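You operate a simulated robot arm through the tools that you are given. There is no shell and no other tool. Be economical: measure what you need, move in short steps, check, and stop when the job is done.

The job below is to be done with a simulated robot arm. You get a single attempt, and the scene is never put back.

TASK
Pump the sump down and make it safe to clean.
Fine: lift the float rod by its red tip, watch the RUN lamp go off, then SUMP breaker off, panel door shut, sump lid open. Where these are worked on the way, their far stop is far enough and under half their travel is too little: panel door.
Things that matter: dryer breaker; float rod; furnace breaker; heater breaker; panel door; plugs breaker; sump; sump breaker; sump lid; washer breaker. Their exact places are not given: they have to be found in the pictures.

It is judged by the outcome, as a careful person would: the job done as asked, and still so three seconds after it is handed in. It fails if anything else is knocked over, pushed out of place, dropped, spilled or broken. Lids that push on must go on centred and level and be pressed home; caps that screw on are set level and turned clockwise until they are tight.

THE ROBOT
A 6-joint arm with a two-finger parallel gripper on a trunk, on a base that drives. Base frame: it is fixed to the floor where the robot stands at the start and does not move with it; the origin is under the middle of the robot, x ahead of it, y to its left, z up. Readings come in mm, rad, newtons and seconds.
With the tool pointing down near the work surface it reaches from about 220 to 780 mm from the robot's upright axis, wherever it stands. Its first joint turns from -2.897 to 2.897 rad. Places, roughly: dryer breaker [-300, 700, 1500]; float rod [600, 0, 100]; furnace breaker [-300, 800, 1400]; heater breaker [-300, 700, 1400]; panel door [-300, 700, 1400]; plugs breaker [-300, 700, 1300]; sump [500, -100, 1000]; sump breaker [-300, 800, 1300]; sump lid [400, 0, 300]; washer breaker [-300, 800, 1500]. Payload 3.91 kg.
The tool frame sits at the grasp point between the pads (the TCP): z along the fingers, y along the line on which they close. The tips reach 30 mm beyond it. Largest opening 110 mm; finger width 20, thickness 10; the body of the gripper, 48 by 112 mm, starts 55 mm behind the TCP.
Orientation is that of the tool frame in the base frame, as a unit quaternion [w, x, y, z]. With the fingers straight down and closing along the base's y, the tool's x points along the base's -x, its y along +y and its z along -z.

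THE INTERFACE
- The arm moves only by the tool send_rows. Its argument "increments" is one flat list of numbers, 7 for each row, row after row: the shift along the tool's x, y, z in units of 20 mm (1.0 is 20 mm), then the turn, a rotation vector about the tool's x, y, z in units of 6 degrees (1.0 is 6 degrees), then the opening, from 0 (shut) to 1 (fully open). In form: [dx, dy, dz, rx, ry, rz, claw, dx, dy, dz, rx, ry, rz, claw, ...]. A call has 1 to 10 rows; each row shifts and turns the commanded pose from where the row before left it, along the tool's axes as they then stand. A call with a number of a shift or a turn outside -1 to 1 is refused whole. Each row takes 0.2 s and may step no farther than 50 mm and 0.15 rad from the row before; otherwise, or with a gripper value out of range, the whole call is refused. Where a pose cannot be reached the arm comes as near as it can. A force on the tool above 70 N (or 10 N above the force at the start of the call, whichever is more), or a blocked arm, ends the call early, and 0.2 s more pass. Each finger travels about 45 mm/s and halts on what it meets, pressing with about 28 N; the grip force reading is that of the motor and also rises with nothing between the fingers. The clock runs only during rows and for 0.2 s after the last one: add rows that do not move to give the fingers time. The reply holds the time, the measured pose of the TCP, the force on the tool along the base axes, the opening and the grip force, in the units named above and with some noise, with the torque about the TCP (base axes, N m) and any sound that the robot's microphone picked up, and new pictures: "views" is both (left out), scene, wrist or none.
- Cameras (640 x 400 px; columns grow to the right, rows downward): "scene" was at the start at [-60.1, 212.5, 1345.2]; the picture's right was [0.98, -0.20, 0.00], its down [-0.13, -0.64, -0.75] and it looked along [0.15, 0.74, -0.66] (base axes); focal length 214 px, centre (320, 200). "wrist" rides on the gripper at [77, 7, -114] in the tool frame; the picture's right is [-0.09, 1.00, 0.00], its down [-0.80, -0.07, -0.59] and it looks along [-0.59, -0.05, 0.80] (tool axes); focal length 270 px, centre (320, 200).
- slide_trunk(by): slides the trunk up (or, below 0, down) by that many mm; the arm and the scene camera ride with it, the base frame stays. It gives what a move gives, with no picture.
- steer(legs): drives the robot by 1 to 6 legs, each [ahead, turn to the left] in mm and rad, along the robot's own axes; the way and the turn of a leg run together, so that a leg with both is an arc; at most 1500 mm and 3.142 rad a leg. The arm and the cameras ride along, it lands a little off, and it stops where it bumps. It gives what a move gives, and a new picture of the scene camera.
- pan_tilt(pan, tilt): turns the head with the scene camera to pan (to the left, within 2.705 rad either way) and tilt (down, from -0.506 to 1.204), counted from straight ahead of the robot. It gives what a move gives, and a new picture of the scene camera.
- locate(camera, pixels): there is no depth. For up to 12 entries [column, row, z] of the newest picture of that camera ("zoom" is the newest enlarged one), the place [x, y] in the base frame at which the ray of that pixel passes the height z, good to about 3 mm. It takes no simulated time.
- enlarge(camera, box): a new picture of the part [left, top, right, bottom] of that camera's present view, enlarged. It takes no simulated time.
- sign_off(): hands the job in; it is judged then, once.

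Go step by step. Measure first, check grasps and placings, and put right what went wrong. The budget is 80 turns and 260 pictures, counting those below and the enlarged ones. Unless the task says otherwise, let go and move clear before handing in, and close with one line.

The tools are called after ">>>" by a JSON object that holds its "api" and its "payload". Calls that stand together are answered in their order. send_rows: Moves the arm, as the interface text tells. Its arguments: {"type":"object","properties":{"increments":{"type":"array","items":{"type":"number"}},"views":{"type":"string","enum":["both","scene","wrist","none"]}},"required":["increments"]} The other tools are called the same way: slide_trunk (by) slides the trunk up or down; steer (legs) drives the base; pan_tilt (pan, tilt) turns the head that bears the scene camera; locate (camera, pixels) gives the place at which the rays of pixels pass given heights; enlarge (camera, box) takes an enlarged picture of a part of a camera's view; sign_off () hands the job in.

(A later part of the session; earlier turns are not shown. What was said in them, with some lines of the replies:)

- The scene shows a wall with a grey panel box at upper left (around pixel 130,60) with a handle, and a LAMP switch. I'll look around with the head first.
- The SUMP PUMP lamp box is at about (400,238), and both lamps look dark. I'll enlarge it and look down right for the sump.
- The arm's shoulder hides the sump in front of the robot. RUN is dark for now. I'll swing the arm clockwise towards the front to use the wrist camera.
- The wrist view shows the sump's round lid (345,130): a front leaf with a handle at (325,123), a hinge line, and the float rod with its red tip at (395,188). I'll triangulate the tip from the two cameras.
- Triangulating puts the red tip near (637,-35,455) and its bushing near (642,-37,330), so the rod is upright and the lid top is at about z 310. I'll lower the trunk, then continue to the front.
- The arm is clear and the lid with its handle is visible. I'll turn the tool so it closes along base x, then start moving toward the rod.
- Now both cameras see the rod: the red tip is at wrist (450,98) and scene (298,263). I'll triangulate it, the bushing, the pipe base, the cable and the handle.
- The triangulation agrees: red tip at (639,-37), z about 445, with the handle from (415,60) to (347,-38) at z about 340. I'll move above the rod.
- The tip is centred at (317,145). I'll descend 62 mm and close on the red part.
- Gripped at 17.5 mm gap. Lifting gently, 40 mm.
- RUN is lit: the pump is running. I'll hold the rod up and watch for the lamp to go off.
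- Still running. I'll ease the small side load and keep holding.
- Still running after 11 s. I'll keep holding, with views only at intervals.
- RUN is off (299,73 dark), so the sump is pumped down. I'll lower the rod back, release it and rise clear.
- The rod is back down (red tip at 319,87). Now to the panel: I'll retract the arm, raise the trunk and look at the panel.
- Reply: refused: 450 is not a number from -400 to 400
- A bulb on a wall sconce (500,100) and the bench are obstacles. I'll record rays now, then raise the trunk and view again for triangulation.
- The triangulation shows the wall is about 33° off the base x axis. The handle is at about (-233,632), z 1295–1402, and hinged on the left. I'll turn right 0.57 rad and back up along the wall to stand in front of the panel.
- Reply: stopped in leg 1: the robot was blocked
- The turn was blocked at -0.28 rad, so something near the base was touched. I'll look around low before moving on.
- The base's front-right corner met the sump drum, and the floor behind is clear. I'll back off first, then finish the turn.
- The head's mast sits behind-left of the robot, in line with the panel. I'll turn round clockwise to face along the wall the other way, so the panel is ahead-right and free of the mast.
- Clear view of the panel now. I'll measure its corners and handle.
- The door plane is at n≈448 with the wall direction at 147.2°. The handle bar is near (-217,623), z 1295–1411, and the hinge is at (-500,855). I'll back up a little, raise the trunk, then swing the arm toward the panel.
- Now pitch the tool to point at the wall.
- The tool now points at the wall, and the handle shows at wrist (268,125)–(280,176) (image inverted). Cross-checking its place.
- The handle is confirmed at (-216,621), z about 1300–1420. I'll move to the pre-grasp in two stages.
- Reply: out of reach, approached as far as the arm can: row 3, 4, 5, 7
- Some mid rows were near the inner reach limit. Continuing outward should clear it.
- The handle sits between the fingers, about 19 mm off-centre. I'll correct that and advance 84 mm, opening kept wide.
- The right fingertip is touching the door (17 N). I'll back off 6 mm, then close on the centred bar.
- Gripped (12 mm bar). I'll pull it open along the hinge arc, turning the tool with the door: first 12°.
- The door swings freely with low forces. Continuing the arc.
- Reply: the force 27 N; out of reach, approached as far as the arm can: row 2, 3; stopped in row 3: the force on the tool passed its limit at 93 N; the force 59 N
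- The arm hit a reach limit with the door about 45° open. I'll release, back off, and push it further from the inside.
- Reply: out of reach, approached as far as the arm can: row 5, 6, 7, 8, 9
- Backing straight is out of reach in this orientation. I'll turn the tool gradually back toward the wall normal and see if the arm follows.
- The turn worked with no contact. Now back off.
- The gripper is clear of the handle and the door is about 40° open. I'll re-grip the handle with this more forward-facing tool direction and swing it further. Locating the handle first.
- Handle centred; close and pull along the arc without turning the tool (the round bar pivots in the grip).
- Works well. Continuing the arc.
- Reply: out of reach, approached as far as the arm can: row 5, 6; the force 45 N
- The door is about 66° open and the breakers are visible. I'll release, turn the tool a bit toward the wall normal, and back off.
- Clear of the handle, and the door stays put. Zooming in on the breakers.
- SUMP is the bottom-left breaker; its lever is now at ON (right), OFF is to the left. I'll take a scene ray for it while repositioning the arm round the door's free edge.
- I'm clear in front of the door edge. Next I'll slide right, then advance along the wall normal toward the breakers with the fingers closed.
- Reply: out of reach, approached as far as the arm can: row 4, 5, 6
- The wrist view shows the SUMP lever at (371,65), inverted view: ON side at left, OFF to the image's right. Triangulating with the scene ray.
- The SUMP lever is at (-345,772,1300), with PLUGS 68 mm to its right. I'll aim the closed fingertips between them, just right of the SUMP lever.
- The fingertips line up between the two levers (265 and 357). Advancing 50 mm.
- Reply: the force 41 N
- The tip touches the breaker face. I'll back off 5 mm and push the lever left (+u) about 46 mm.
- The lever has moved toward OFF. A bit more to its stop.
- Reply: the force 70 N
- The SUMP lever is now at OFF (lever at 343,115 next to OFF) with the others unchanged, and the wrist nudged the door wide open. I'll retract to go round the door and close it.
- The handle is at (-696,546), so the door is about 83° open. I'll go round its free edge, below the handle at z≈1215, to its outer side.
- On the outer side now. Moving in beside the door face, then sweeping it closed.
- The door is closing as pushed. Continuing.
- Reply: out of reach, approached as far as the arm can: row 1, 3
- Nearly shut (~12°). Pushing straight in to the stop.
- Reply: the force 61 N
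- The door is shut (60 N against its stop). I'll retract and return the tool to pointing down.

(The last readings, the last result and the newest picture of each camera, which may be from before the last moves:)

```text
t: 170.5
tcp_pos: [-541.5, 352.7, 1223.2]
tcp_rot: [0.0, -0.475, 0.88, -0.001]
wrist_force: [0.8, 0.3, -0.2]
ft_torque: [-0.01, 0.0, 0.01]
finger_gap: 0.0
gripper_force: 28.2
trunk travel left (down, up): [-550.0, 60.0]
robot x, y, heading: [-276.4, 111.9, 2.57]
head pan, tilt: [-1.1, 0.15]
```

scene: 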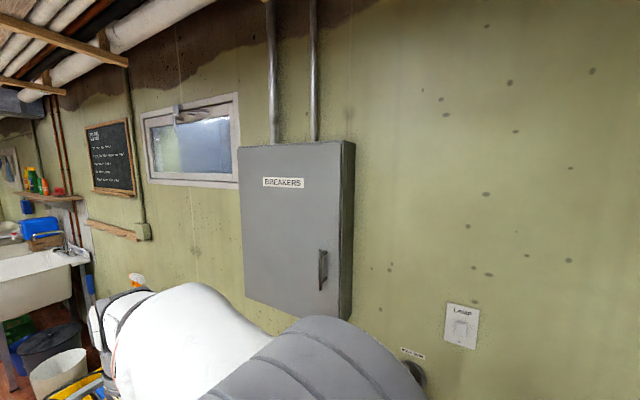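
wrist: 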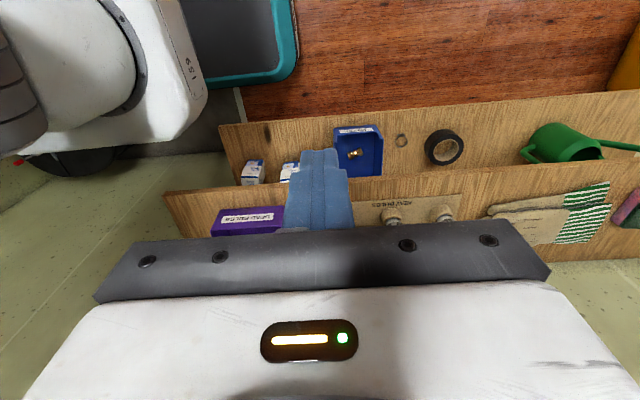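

The panel is shut. I'll turn left (away from the wall) and drive back toward the sump, stopping short of it.

>>> {"api": "steer", "payload": {"legs": [[0, 1.63], [0, 1.63], [205, 0]]}}

>>> {"api": "slide_trunk", "payload": {"by": -400}}

>>> {"api": "pan_tilt", "payload": {"pan": 0.2, "tilt": 0.6}}

```text
t: 180.1
tcp_pos: [212.0, -171.5, 1221.5]
tcp_rot: [-0.002, 0.843, 0.537, -0.002]
wrist_force: [0.7, 0.2, -0.7]
ft_torque: [0.04, -0.01, 0.02]
finger_gap: 0.1
gripper_force: 28.4
trunk travel left (down, up): [-550.0, 60.0]
robot x, y, heading: [-86.1, 27.3, -0.425]
head pan, tilt: [-1.1, 0.15]
```

scene: 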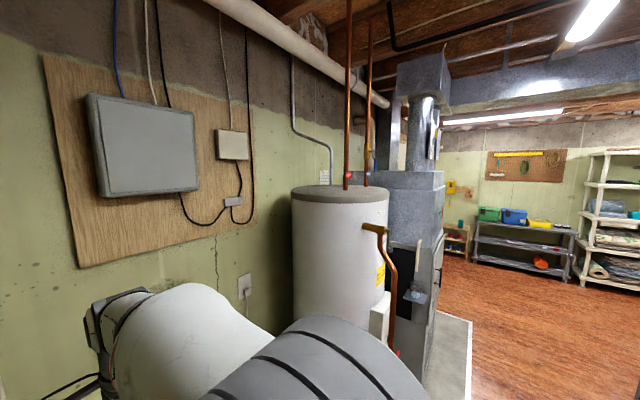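

```text
t: 183.9
tcp_pos: [210.0, -171.0, 822.2]
tcp_rot: [-0.001, 0.843, 0.537, -0.001]
wrist_force: [-0.4, 0.0, 0.4]
ft_torque: [0.0, -0.01, -0.01]
finger_gap: 0.0
gripper_force: 28.3
trunk travel left (down, up): [-150.0, 460.0]
robot x, y, heading: [-82.3, 25.8, -0.433]
head pan, tilt: [-1.1, 0.15]
```

```text
t: 185.4
tcp_pos: [211.2, -170.1, 821.1]
tcp_rot: [-0.002, 0.844, 0.537, -0.001]
wrist_force: [-0.6, 0.3, 0.4]
ft_torque: [0.01, 0.0, -0.01]
finger_gap: 0.2
gripper_force: 27.9
trunk travel left (down, up): [-150.0, 460.0]
robot x, y, heading: [-85.7, 30.4, -0.43]
head pan, tilt: [0.201, 0.6]
```

scene: 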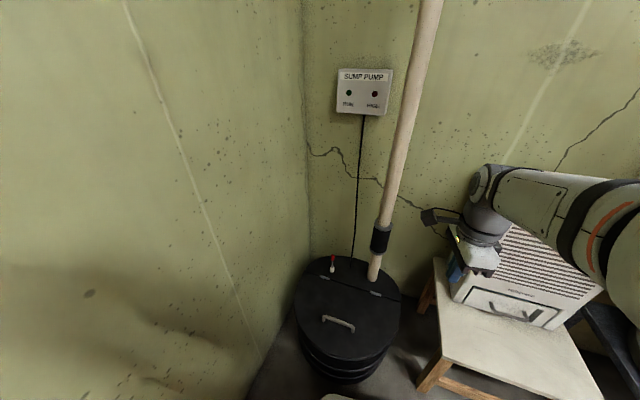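

I have a full view: lid closed, handle at (338,322), lamps dark. I'll lower the trunk, align the fingers across the handle bar and move above it.

>>> {"api": "slide_trunk", "payload": {"by": -150}}

>>> {"api": "send_rows", "payload": {"increments": [0, 0, 0, 0, 0, 0.8, 0.6, 0, 0, 0, 0, 0, 0.75, 0.6, 1, 0.15, 0.5, 0, 0, 0, 0.6, 1, 0.15, 0.5, 0, 0, 0, 0.6, 1, 0.15, 0.5, 0, 0, 0, 0.6, 1, 0.15, 0.5, 0, 0, 0, 0.6, 1, 0.15, 0.5, 0, 0, 0, 0.6, 1, 0.15, 0.5, 0, 0, 0, 0.6, 1, 0.15, 0.5, 0, 0, 0, 0.6, 1, 0.15, 0.5, 0, 0, 0, 0.6], "views": "both"}}

```text
t: 187.1
tcp_pos: [210.7, -169.8, 672.7]
tcp_rot: [-0.002, 0.843, 0.537, -0.001]
wrist_force: [0.8, 0.7, -0.2]
ft_torque: [-0.01, 0.0, 0.0]
finger_gap: 0.1
gripper_force: 27.7
trunk travel left (down, up): [0.0, 610.0]
robot x, y, heading: [-86.2, 28.8, -0.431]
head pan, tilt: [0.201, 0.6]
```

```text
t: 189.3
tcp_pos: [320.9, -52.8, 591.9]
tcp_rot: [-0.002, 0.884, 0.467, -0.001]
wrist_force: [0.2, -0.9, 0.7]
ft_torque: [0.01, -0.03, 0.02]
finger_gap: 66.1
gripper_force: 0.1
trunk travel left (down, up): [0.0, 610.0]
robot x, y, heading: [-85.2, 27.9, -0.428]
head pan, tilt: [0.201, 0.6]
```

scene: 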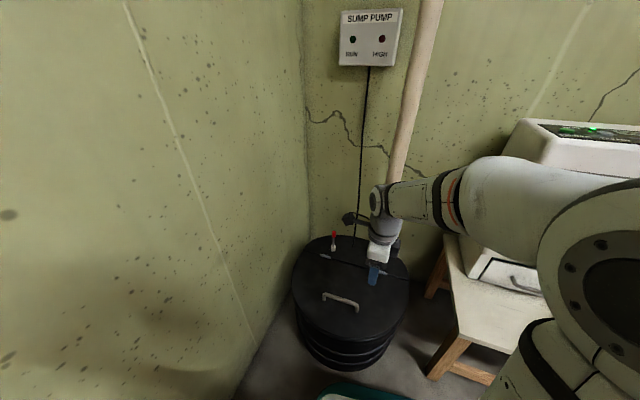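
wrist: 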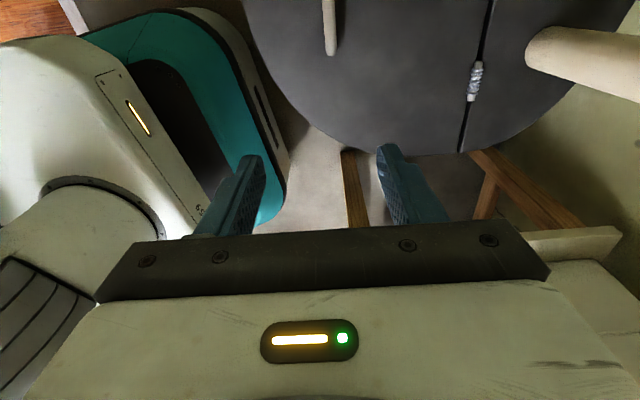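

>>> {"api": "send_rows", "payload": {"increments": [0.87, 0.135, 0.8, 0, 0, 0, 0.6, 0.87, 0.135, 0.8, 0, 0, 0, 0.6, 0.87, 0.135, 0.8, 0, 0, 0, 0.6, 0.87, 0.135, 0.8, 0, 0, 0, 0.6, 0.87, 0.135, 0.8, 0, 0, 0, 0.6], "views": "both"}}

```text
t: 190.5
tcp_pos: [383.1, 12.0, 510.0]
tcp_rot: [-0.002, 0.884, 0.467, -0.001]
wrist_force: [-0.2, 0.0, 0.0]
ft_torque: [-0.01, -0.05, -0.03]
finger_gap: 66.1
gripper_force: 0.0
trunk travel left (down, up): [0.0, 610.0]
robot x, y, heading: [-88.3, 29.8, -0.43]
head pan, tilt: [0.201, 0.6]
```

scene: 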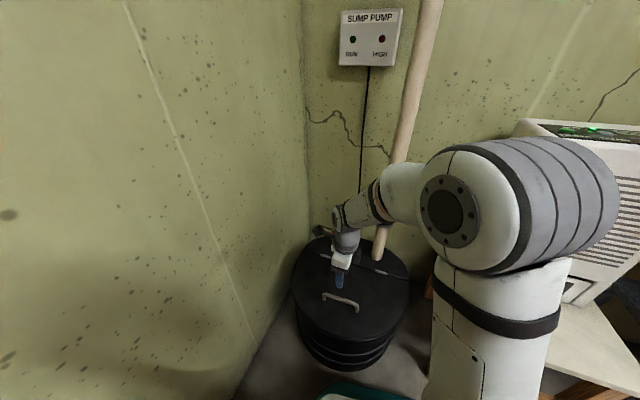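
wrist: 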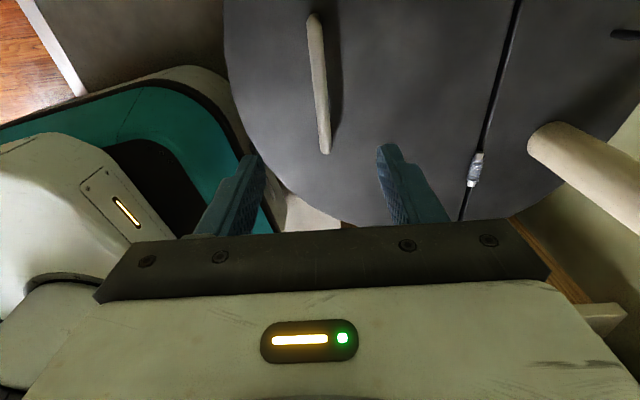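

The handle is centred between the fingers. Checking its place and the hinge line, then descending.

>>> {"api": "locate", "payload": {"camera": "wrist", "pixels": [[313, 20, 342], [325, 148, 342], [477, 170, 312], [518, 2, 312]]}}

>>> {"api": "send_rows", "payload": {"increments": [0, 0, 1, 0, 0, 0, 0.6, 0, 0, 1, 0, 0, 0, 0.6, 0, 0, 1, 0, 0, 0, 0.6, 0, 0, 1, 0, 0, 0, 0.6, 0, 0, 1, 0, 0, 0, 0.6], "views": "both"}}

```text
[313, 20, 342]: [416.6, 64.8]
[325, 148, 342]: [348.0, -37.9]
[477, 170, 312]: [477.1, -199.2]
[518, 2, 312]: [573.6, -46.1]
```

```text
t: 191.7
tcp_pos: [381.9, 14.1, 409.3]
tcp_rot: [-0.001, 0.884, 0.467, -0.002]
wrist_force: [-0.6, -0.6, -0.1]
ft_torque: [-0.01, -0.01, 0.0]
finger_gap: 66.2
gripper_force: 0.1
trunk travel left (down, up): [0.0, 610.0]
robot x, y, heading: [-87.9, 28.9, -0.429]
head pan, tilt: [0.201, 0.6]
```

scene: 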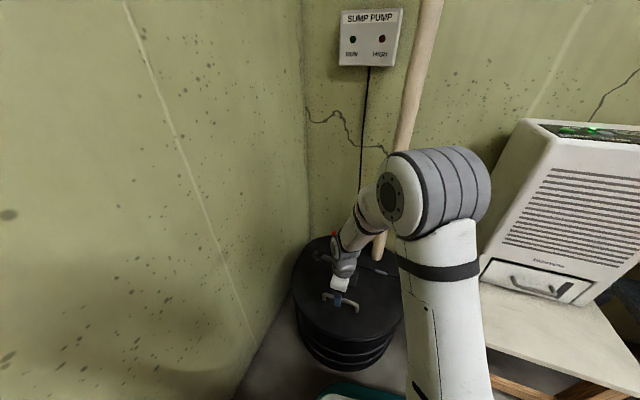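
wrist: 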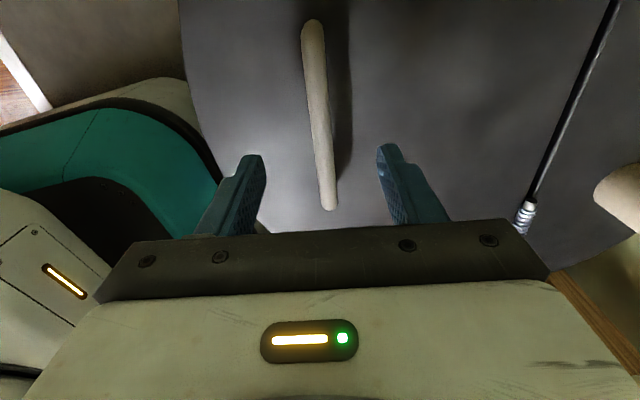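

Good. Descending to the bar and closing.

>>> {"api": "send_rows", "payload": {"increments": [0, 0, 1, 0, 0, 0, 0.6, 0, 0, 1, 0, 0, 0, 0.6, 0, 0, 0.8, 0, 0, 0, 0.6, 0, 0, 0, 0, 0, 0, 0, 0, 0, 0, 0, 0, 0, 0, 0, 0, 0, 0, 0, 0, 0, 0, 0, 0, 0, 0, 0, 0, 0, 0, 0, 0, 0, 0, 0], "views": "both"}}

```text
t: 193.5
tcp_pos: [382.8, 12.7, 355.0]
tcp_rot: [0.0, 0.884, 0.467, 0.0]
wrist_force: [13.6, -17.5, -3.5]
ft_torque: [0.12, -0.22, 0.9]
finger_gap: 14.1
gripper_force: 45.1
trunk travel left (down, up): [0.0, 610.0]
robot x, y, heading: [-87.6, 32.7, -0.434]
head pan, tilt: [0.201, 0.6]
```

scene: 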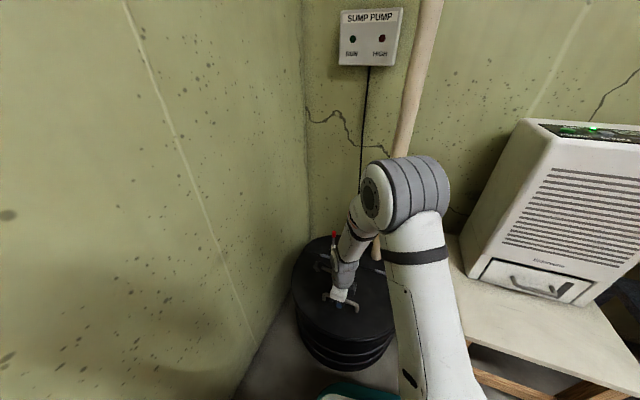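
wrist: 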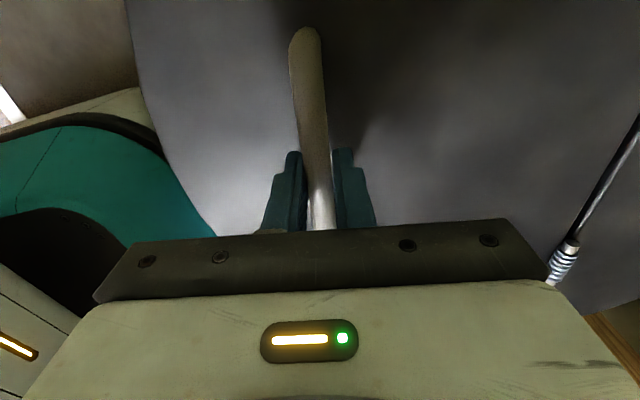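

Gripped (14 mm). Lifting the lid along its hinge arc, first 20°.

>>> {"api": "send_rows", "payload": {"increments": [0, 0.166, -0.837, 0, 0, 0, 0, 0, 0.238, -0.819, 0, 0, 0, 0, 0, 0.308, -0.795, 0, 0, 0, 0, 0, 0.377, -0.765, 0, 0, 0, 0], "views": "both"}}

```text
t: 194.5
tcp_pos: [400.7, -0.7, 417.1]
tcp_rot: [0.0, 0.884, 0.467, 0.001]
wrist_force: [45.6, -5.4, -29.0]
ft_torque: [0.26, -0.41, 0.82]
finger_gap: 14.1
gripper_force: 45.2
trunk travel left (down, up): [0.0, 610.0]
robot x, y, heading: [-89.0, 28.4, -0.429]
head pan, tilt: [0.201, 0.6]
```

scene: 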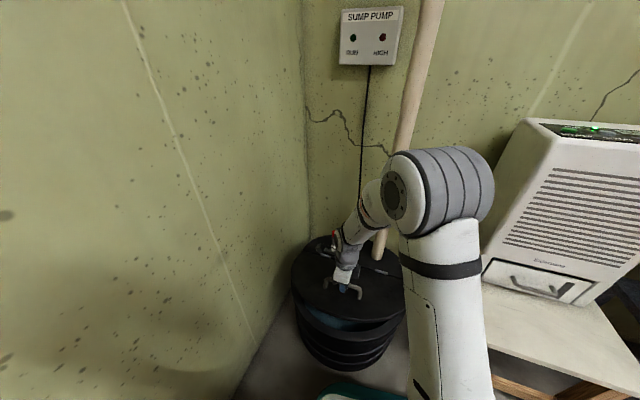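
wrist: 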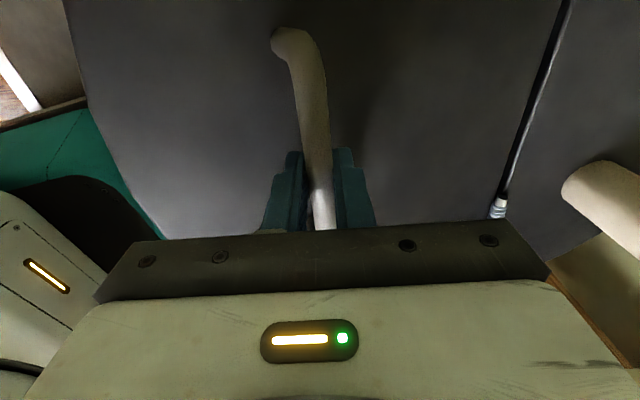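

The lid lifts. There's some pull toward the hinge (45 N in x), so I'll ease inward and continue.

>>> {"api": "send_rows", "payload": {"increments": [0.15, 0.3, 0, 0, 0, 0, 0, 0, 0.442, -0.73, 0, 0, 0, 0, 0, 0.504, -0.688, 0, 0, 0, 0, 0, 0.562, -0.642, 0, 0, 0, 0, 0, 0.616, -0.59, 0, 0, 0, 0], "views": "scene"}}

```text
t: 195.7
tcp_pos: [438.7, -25.7, 473.0]
tcp_rot: [-0.001, 0.885, 0.466, -0.001]
wrist_force: [-14.6, -4.8, 4.6]
ft_torque: [0.18, 0.13, 0.85]
finger_gap: 13.7
gripper_force: 45.4
trunk travel left (down, up): [0.0, 610.0]
robot x, y, heading: [-84.9, 27.4, -0.427]
head pan, tilt: [0.201, 0.6]
```

scene: 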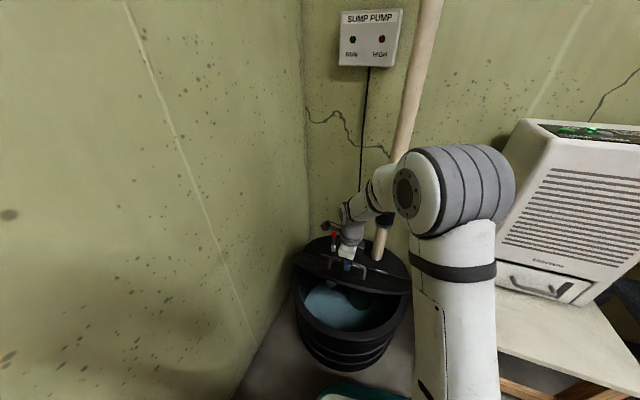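

Going well, with low forces. Continuing the arc.

>>> {"api": "send_rows", "payload": {"increments": [0, 0.665, -0.534, 0, 0, 0, 0, 0, 0.709, -0.475, 0, 0, 0, 0, 0, 0.747, -0.411, 0, 0, 0, 0, 0, 0.78, -0.344, 0, 0, 0, 0, 0, 0.807, -0.275, 0, 0, 0, 0], "views": "both"}}

```text
t: 196.9
tcp_pos: [502.6, -68.0, 512.6]
tcp_rot: [-0.001, 0.884, 0.467, 0.0]
wrist_force: [1.9, 4.2, -4.4]
ft_torque: [0.35, -0.12, 0.83]
finger_gap: 14.1
gripper_force: 44.7
trunk travel left (down, up): [0.0, 610.0]
robot x, y, heading: [-89.7, 27.6, -0.432]
head pan, tilt: [0.201, 0.6]
```

scene: 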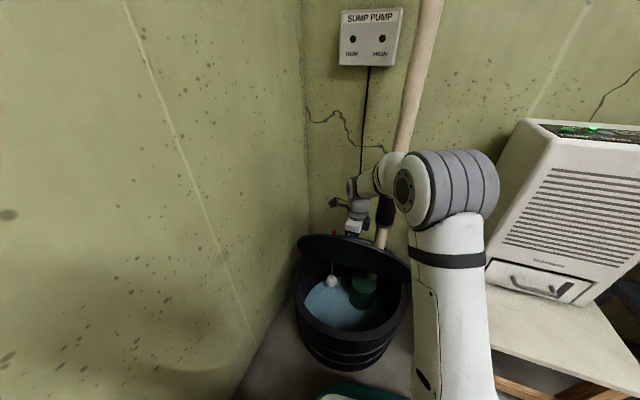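
wrist: 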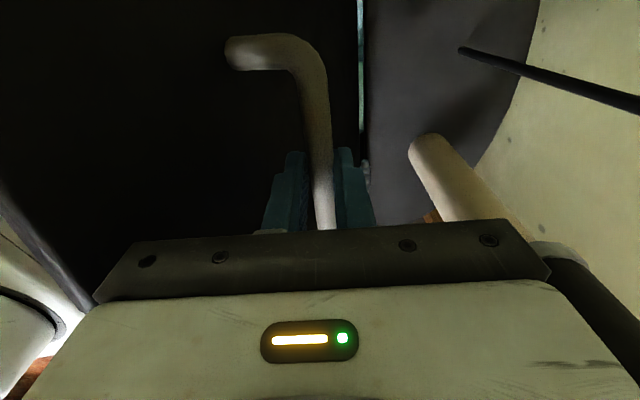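

The lid is about 65° up, and the sump is visibly low. The pipe collar is close to the wrist, so I'll proceed in small steps.

>>> {"api": "send_rows", "payload": {"increments": [0, 0.828, -0.203, 0, 0, 0, 0, 0, 0.843, -0.131, 0, 0, 0, 0], "views": "both"}}

```text
t: 197.5
tcp_pos: [527.0, -82.6, 518.5]
tcp_rot: [-0.004, 0.884, 0.467, -0.003]
wrist_force: [-4.0, 25.1, 1.9]
ft_torque: [2.63, 2.31, 1.38]
finger_gap: 13.8
gripper_force: 45.1
trunk travel left (down, up): [0.0, 610.0]
robot x, y, heading: [-85.3, 29.0, -0.427]
head pan, tilt: [0.201, 0.6]
```

scene: 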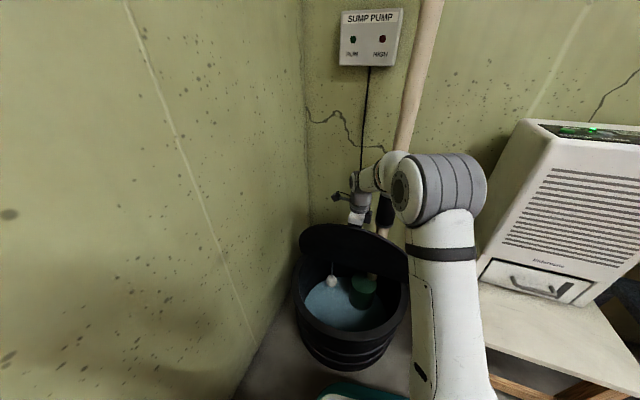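
wrist: 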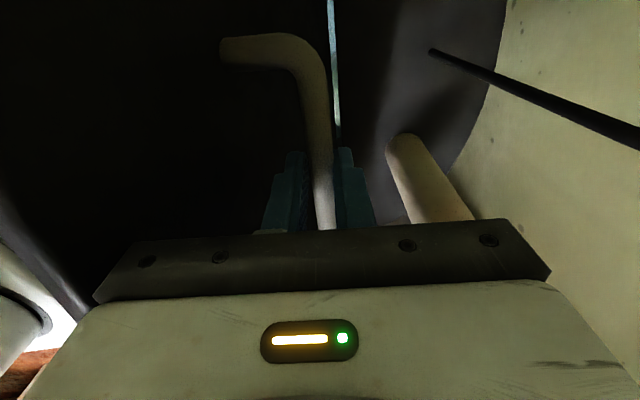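

The torque about the handle axis shows the gripper body is pressing on the lid's upper part. I'll tilt the tool to follow the lid rather than force it.

>>> {"api": "send_rows", "payload": {"increments": [0, 0, 0, 0.7, 0, 0, 0, 0, 0, 0, 0.7, 0, 0, 0, 0, 0.4, -0.03, 0.5, 0, 0, 0], "views": "both"}}

```text
t: 198.3
tcp_pos: [536.1, -90.4, 518.7]
tcp_rot: [-0.089, 0.88, 0.465, -0.047]
wrist_force: [9.5, 13.7, 6.0]
ft_torque: [-0.14, -0.12, 0.89]
finger_gap: 13.5
gripper_force: 44.9
trunk travel left (down, up): [0.0, 610.0]
robot x, y, heading: [-87.3, 28.6, -0.43]
head pan, tilt: [0.201, 0.6]
```

scene: 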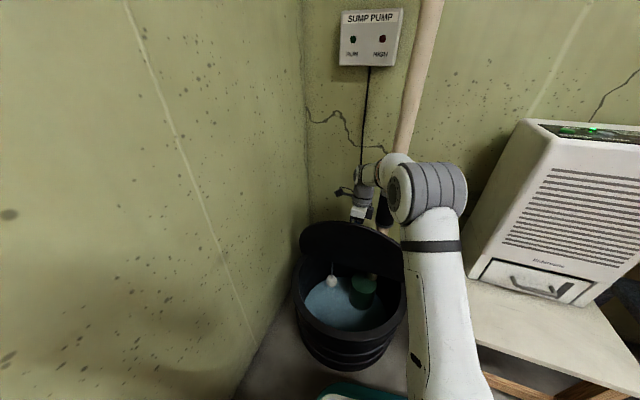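
wrist: 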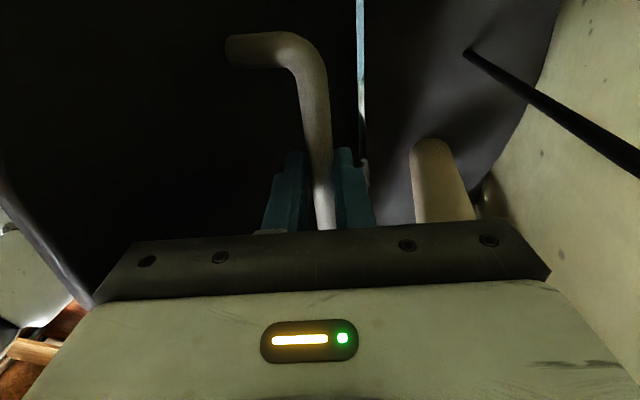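

That relieved the torque. Continuing with the tool turning together with the lid.

>>> {"api": "send_rows", "payload": {"increments": [0, 0.667, -0.14, 0.67, 0, 0, 0, 0, 0.667, -0.14, 0.67, 0, 0, 0, 0, 0.667, -0.14, 0.67, 0, 0, 0], "views": "both"}}

```text
t: 199.1
tcp_pos: [569.8, -111.9, 514.8]
tcp_rot: [-0.181, 0.865, 0.458, -0.097]
wrist_force: [14.0, 14.2, 6.5]
ft_torque: [0.03, -0.24, 0.78]
finger_gap: 14.1
gripper_force: 44.7
trunk travel left (down, up): [0.0, 610.0]
robot x, y, heading: [-86.8, 26.6, -0.431]
head pan, tilt: [0.201, 0.6]
```

scene: 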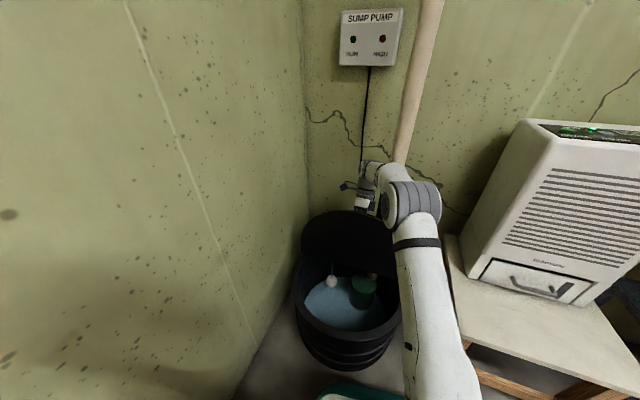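
wrist: 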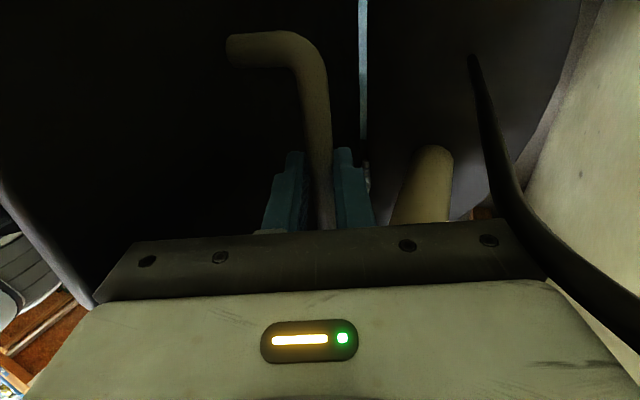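

The lid is just past vertical, but the pump cable (500,190) is now near the gripper. I'll take one more small step and then open slightly to test whether the lid rests open.

>>> {"api": "send_rows", "payload": {"increments": [0, 0.5, -0.1, 0.5, 0, 0, 0, 0, 0.4, -0.08, 0.3, 0, 0, 0], "views": "both"}}

```text
t: 199.7
tcp_pos: [583.3, -121.3, 512.3]
tcp_rot: [-0.214, 0.856, 0.454, -0.119]
wrist_force: [-3.4, -2.4, -19.4]
ft_torque: [-0.29, -0.07, 1.11]
finger_gap: 13.9
gripper_force: 45.4
trunk travel left (down, up): [0.0, 610.0]
robot x, y, heading: [-89.0, 27.6, -0.432]
head pan, tilt: [0.201, 0.6]
```

scene: 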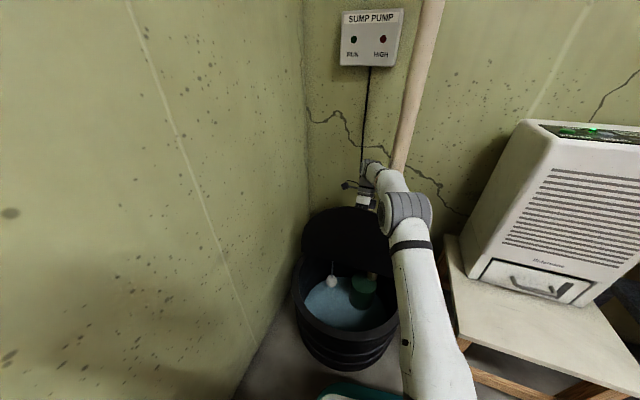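
wrist: 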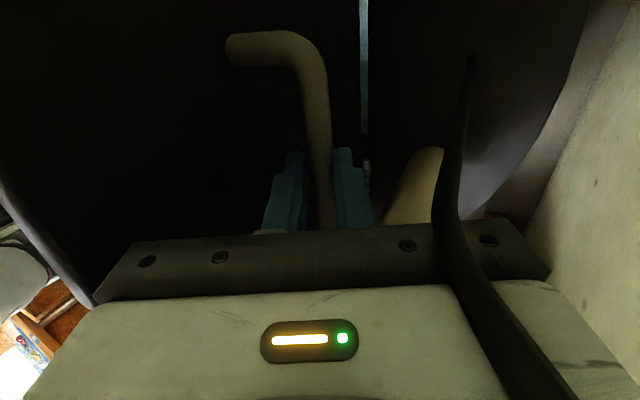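

>>> {"api": "send_rows", "payload": {"increments": [0, 0, 0, 0, 0, 0, 0.3, 0, 0, 0, 0, 0, 0, 0.3, 0, 0, 0, 0, 0, 0, 0.3, 0, 0, 0, 0, 0, 0, 0.3, 0, 0, 0, 0, 0, 0, 0.3], "views": "both"}}

```text
t: 200.9
tcp_pos: [584.6, -120.6, 512.5]
tcp_rot: [-0.216, 0.857, 0.454, -0.116]
wrist_force: [1.3, -4.1, -1.6]
ft_torque: [-0.06, -0.07, 0.11]
finger_gap: 31.3
gripper_force: 0.1
trunk travel left (down, up): [0.0, 610.0]
robot x, y, heading: [-87.8, 29.6, -0.427]
head pan, tilt: [0.201, 0.6]
```

scene: 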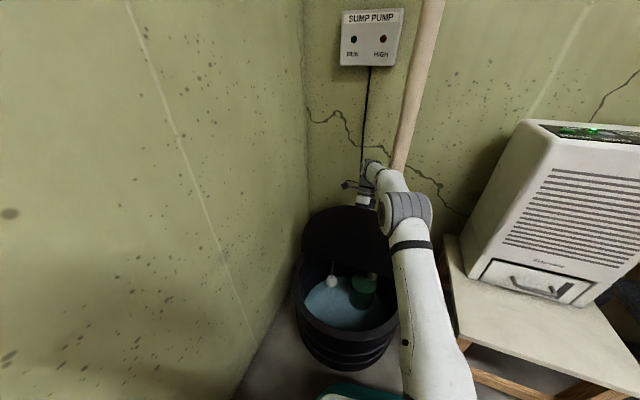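
wrist: 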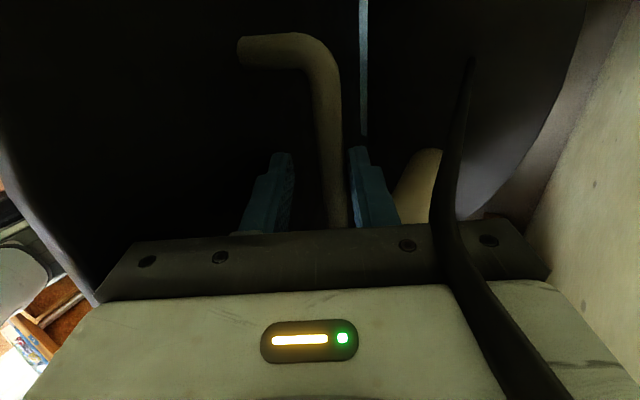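

The lid now leans onto the outer finger, so it falls open by itself. I'll open a little more to let it settle, then withdraw along the tool axis.

>>> {"api": "send_rows", "payload": {"increments": [0, 0, 0, 0, 0, 0, 0.45, 0, 0, 0, 0, 0, 0, 0.6, 0, 0, 0, 0, 0, 0, 0.6, 0, 0, -0.5, 0, 0, 0, 0.6, 0, 0, -0.7, 0, 0, 0, 0.6], "views": "both"}}

```text
t: 202.1
tcp_pos: [594.5, -123.4, 531.0]
tcp_rot: [-0.217, 0.856, 0.455, -0.119]
wrist_force: [2.0, -1.3, -2.3]
ft_torque: [-0.1, -0.14, 0.02]
finger_gap: 64.2
gripper_force: 0.0
trunk travel left (down, up): [0.0, 610.0]
robot x, y, heading: [-89.6, 26.8, -0.428]
head pan, tilt: [0.201, 0.6]
```

scene: 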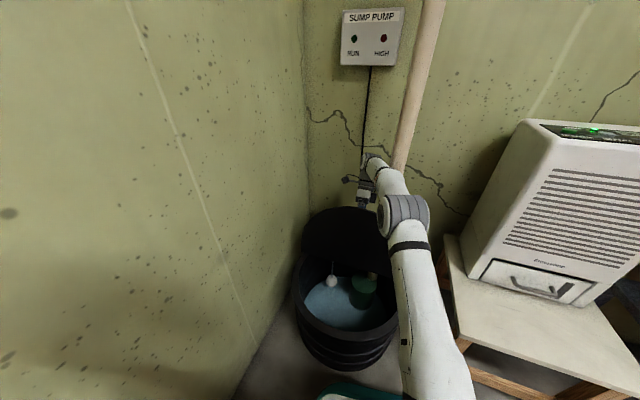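
wrist: 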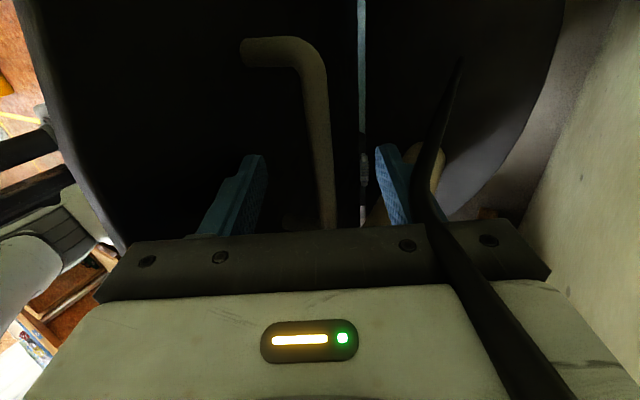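

>>> {"api": "send_rows", "payload": {"increments": [0, 0, -0.7, 0, 0, 0, 0.6, 0, 0, -0.8, 0, 0, 0, 0.6, 0, 0, -0.8, 0, 0, 0, 0.6], "views": "both"}}

```text
t: 202.9
tcp_pos: [609.5, -128.4, 565.1]
tcp_rot: [-0.217, 0.854, 0.458, -0.12]
wrist_force: [1.7, -0.8, -3.4]
ft_torque: [-0.09, -0.17, 0.04]
finger_gap: 64.2
gripper_force: 0.0
out of reach, approached as far as the arm can: row 3
trunk travel left (down, up): [0.0, 610.0]
robot x, y, heading: [-85.6, 23.8, -0.427]
head pan, tilt: [0.201, 0.6]
5 turns are left
```

scene: 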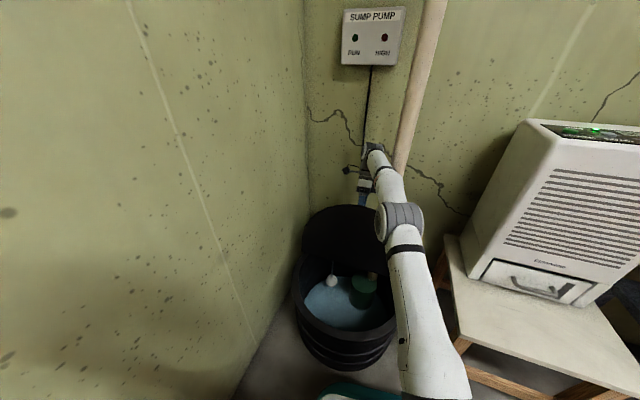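
wrist: 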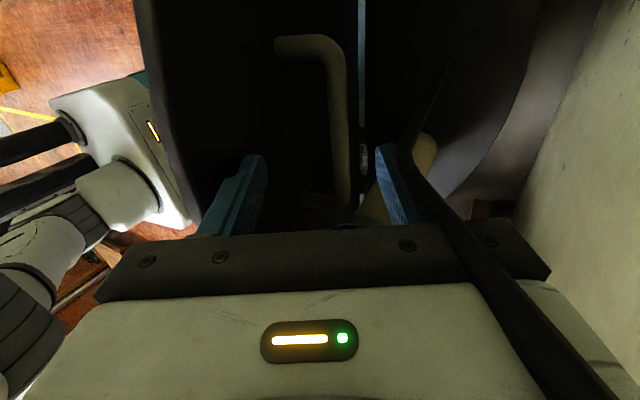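

The fingers are clear of the bar. With few turns left, I'll close them to be narrow and raise the trunk to lift the arm straight up past the lid, then check.

>>> {"api": "send_rows", "payload": {"increments": [0, 0, 0, 0.4, 0, 0, 0, 0, 0, 0, 0, 0, 0, 0, 0, 0, 0, 0, 0, 0, 0], "views": "none"}}

>>> {"api": "slide_trunk", "payload": {"by": 270}}

>>> {"api": "pan_tilt", "payload": {"pan": 0.2, "tilt": 0.85}}

```text
t: 203.7
tcp_pos: [602.5, -124.3, 566.1]
tcp_rot: [-0.23, 0.85, 0.457, -0.128]
wrist_force: [2.2, -1.1, 2.0]
ft_torque: [-0.02, -0.03, 0.01]
finger_gap: 0.0
gripper_force: 6.6
out of reach, approached as far as the arm can: row 1
trunk travel left (down, up): [0.0, 610.0]
robot x, y, heading: [-86.7, 24.6, -0.429]
head pan, tilt: [0.201, 0.6]
```

```text
t: 206.5
tcp_pos: [602.3, -124.6, 832.3]
tcp_rot: [-0.233, 0.851, 0.453, -0.13]
wrist_force: [0.8, 0.0, -0.4]
ft_torque: [0.01, 0.02, 0.0]
finger_gap: 0.0
gripper_force: 28.1
trunk travel left (down, up): [-270.0, 340.0]
robot x, y, heading: [-87.9, 29.2, -0.429]
head pan, tilt: [0.201, 0.6]
```

```text
t: 207.2
tcp_pos: [602.4, -125.3, 832.4]
tcp_rot: [-0.233, 0.85, 0.454, -0.13]
wrist_force: [-0.8, -0.3, 0.2]
ft_torque: [0.01, 0.06, -0.03]
finger_gap: 0.0
gripper_force: 28.1
trunk travel left (down, up): [-270.0, 340.0]
robot x, y, heading: [-85.2, 30.8, -0.427]
head pan, tilt: [0.201, 0.85]
4 turns are left
```

scene: 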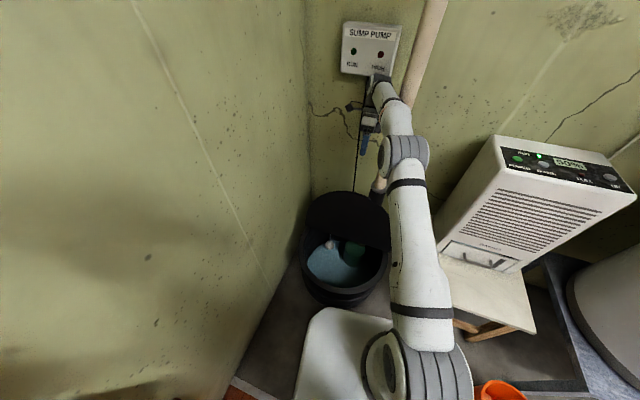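

The lid stays open on its own, the arm is above it, and the lamps are dark. I'll back the arm away slightly and take a last check.

>>> {"api": "send_rows", "payload": {"increments": [0, -0.8, 0, 0, 0, 0, 0, 0, -1, 0, 0, 0, 0, 0, 0, -1, 0, 0, 0, 0, 0, 0, -1, 0, 0, 0, 0, 0, 0, -1, 0, 0, 0, 0, 0, 0, 0, 0, 0, 0, 0, 0, 0, 0, 0, 0, 0, 0, 0], "views": "both"}}

>>> {"api": "enlarge", "payload": {"camera": "scene", "box": [270, 10, 450, 320]}}

```text
t: 208.8
tcp_pos: [528.6, -92.0, 885.3]
tcp_rot: [-0.234, 0.853, 0.45, -0.123]
wrist_force: [0.8, -0.3, 0.2]
ft_torque: [-0.01, 0.05, -0.01]
finger_gap: 0.0
gripper_force: 27.9
trunk travel left (down, up): [-270.0, 340.0]
robot x, y, heading: [-88.6, 25.3, -0.427]
head pan, tilt: [0.201, 0.85]
```

scene: 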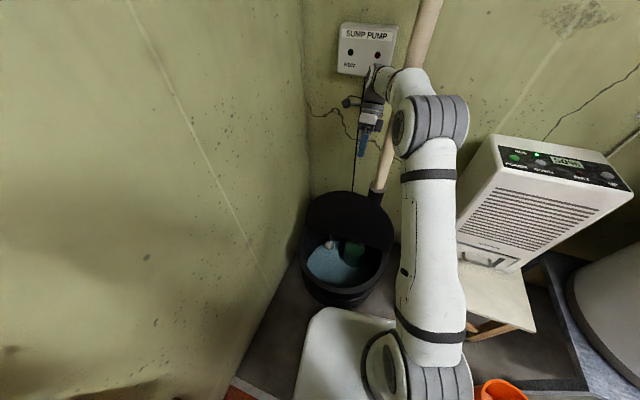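
wrist: 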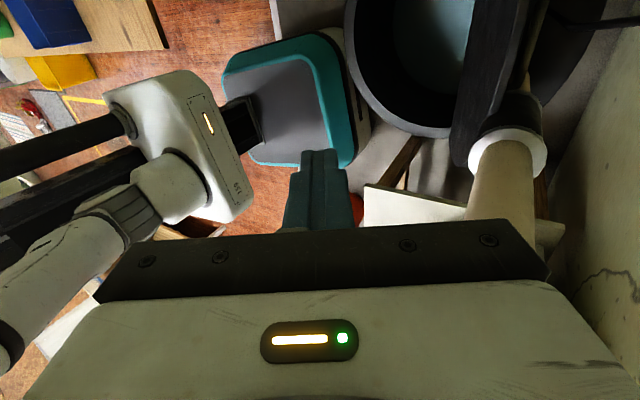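

```text
1.29 times, centred on (360, 165) of scene
3 turns are left
```

zoom: 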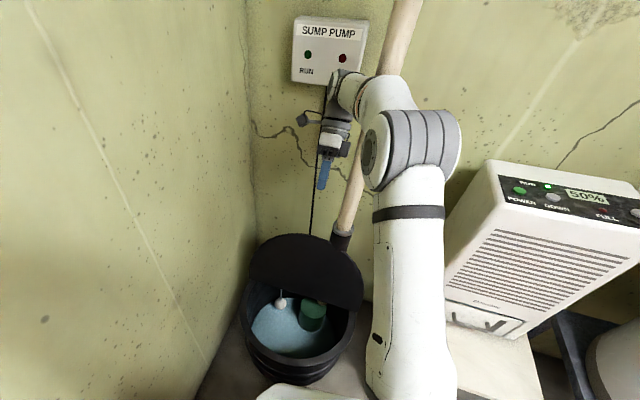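

The lid stands open on its own with the float hanging free. RUN and HIGH are dark, SUMP is off, the panel is shut and the arm is clear, so I'm handing in.

>>> {"api": "sign_off", "payload": {}}

```text
The job is handed in.
```

The sump is pumped down and safe to clean: RUN went off, the SUMP breaker is off, the panel door is shut, and the sump lid is standing open. While turning, the robot's base bumped the sump drum once, with no visible effect.
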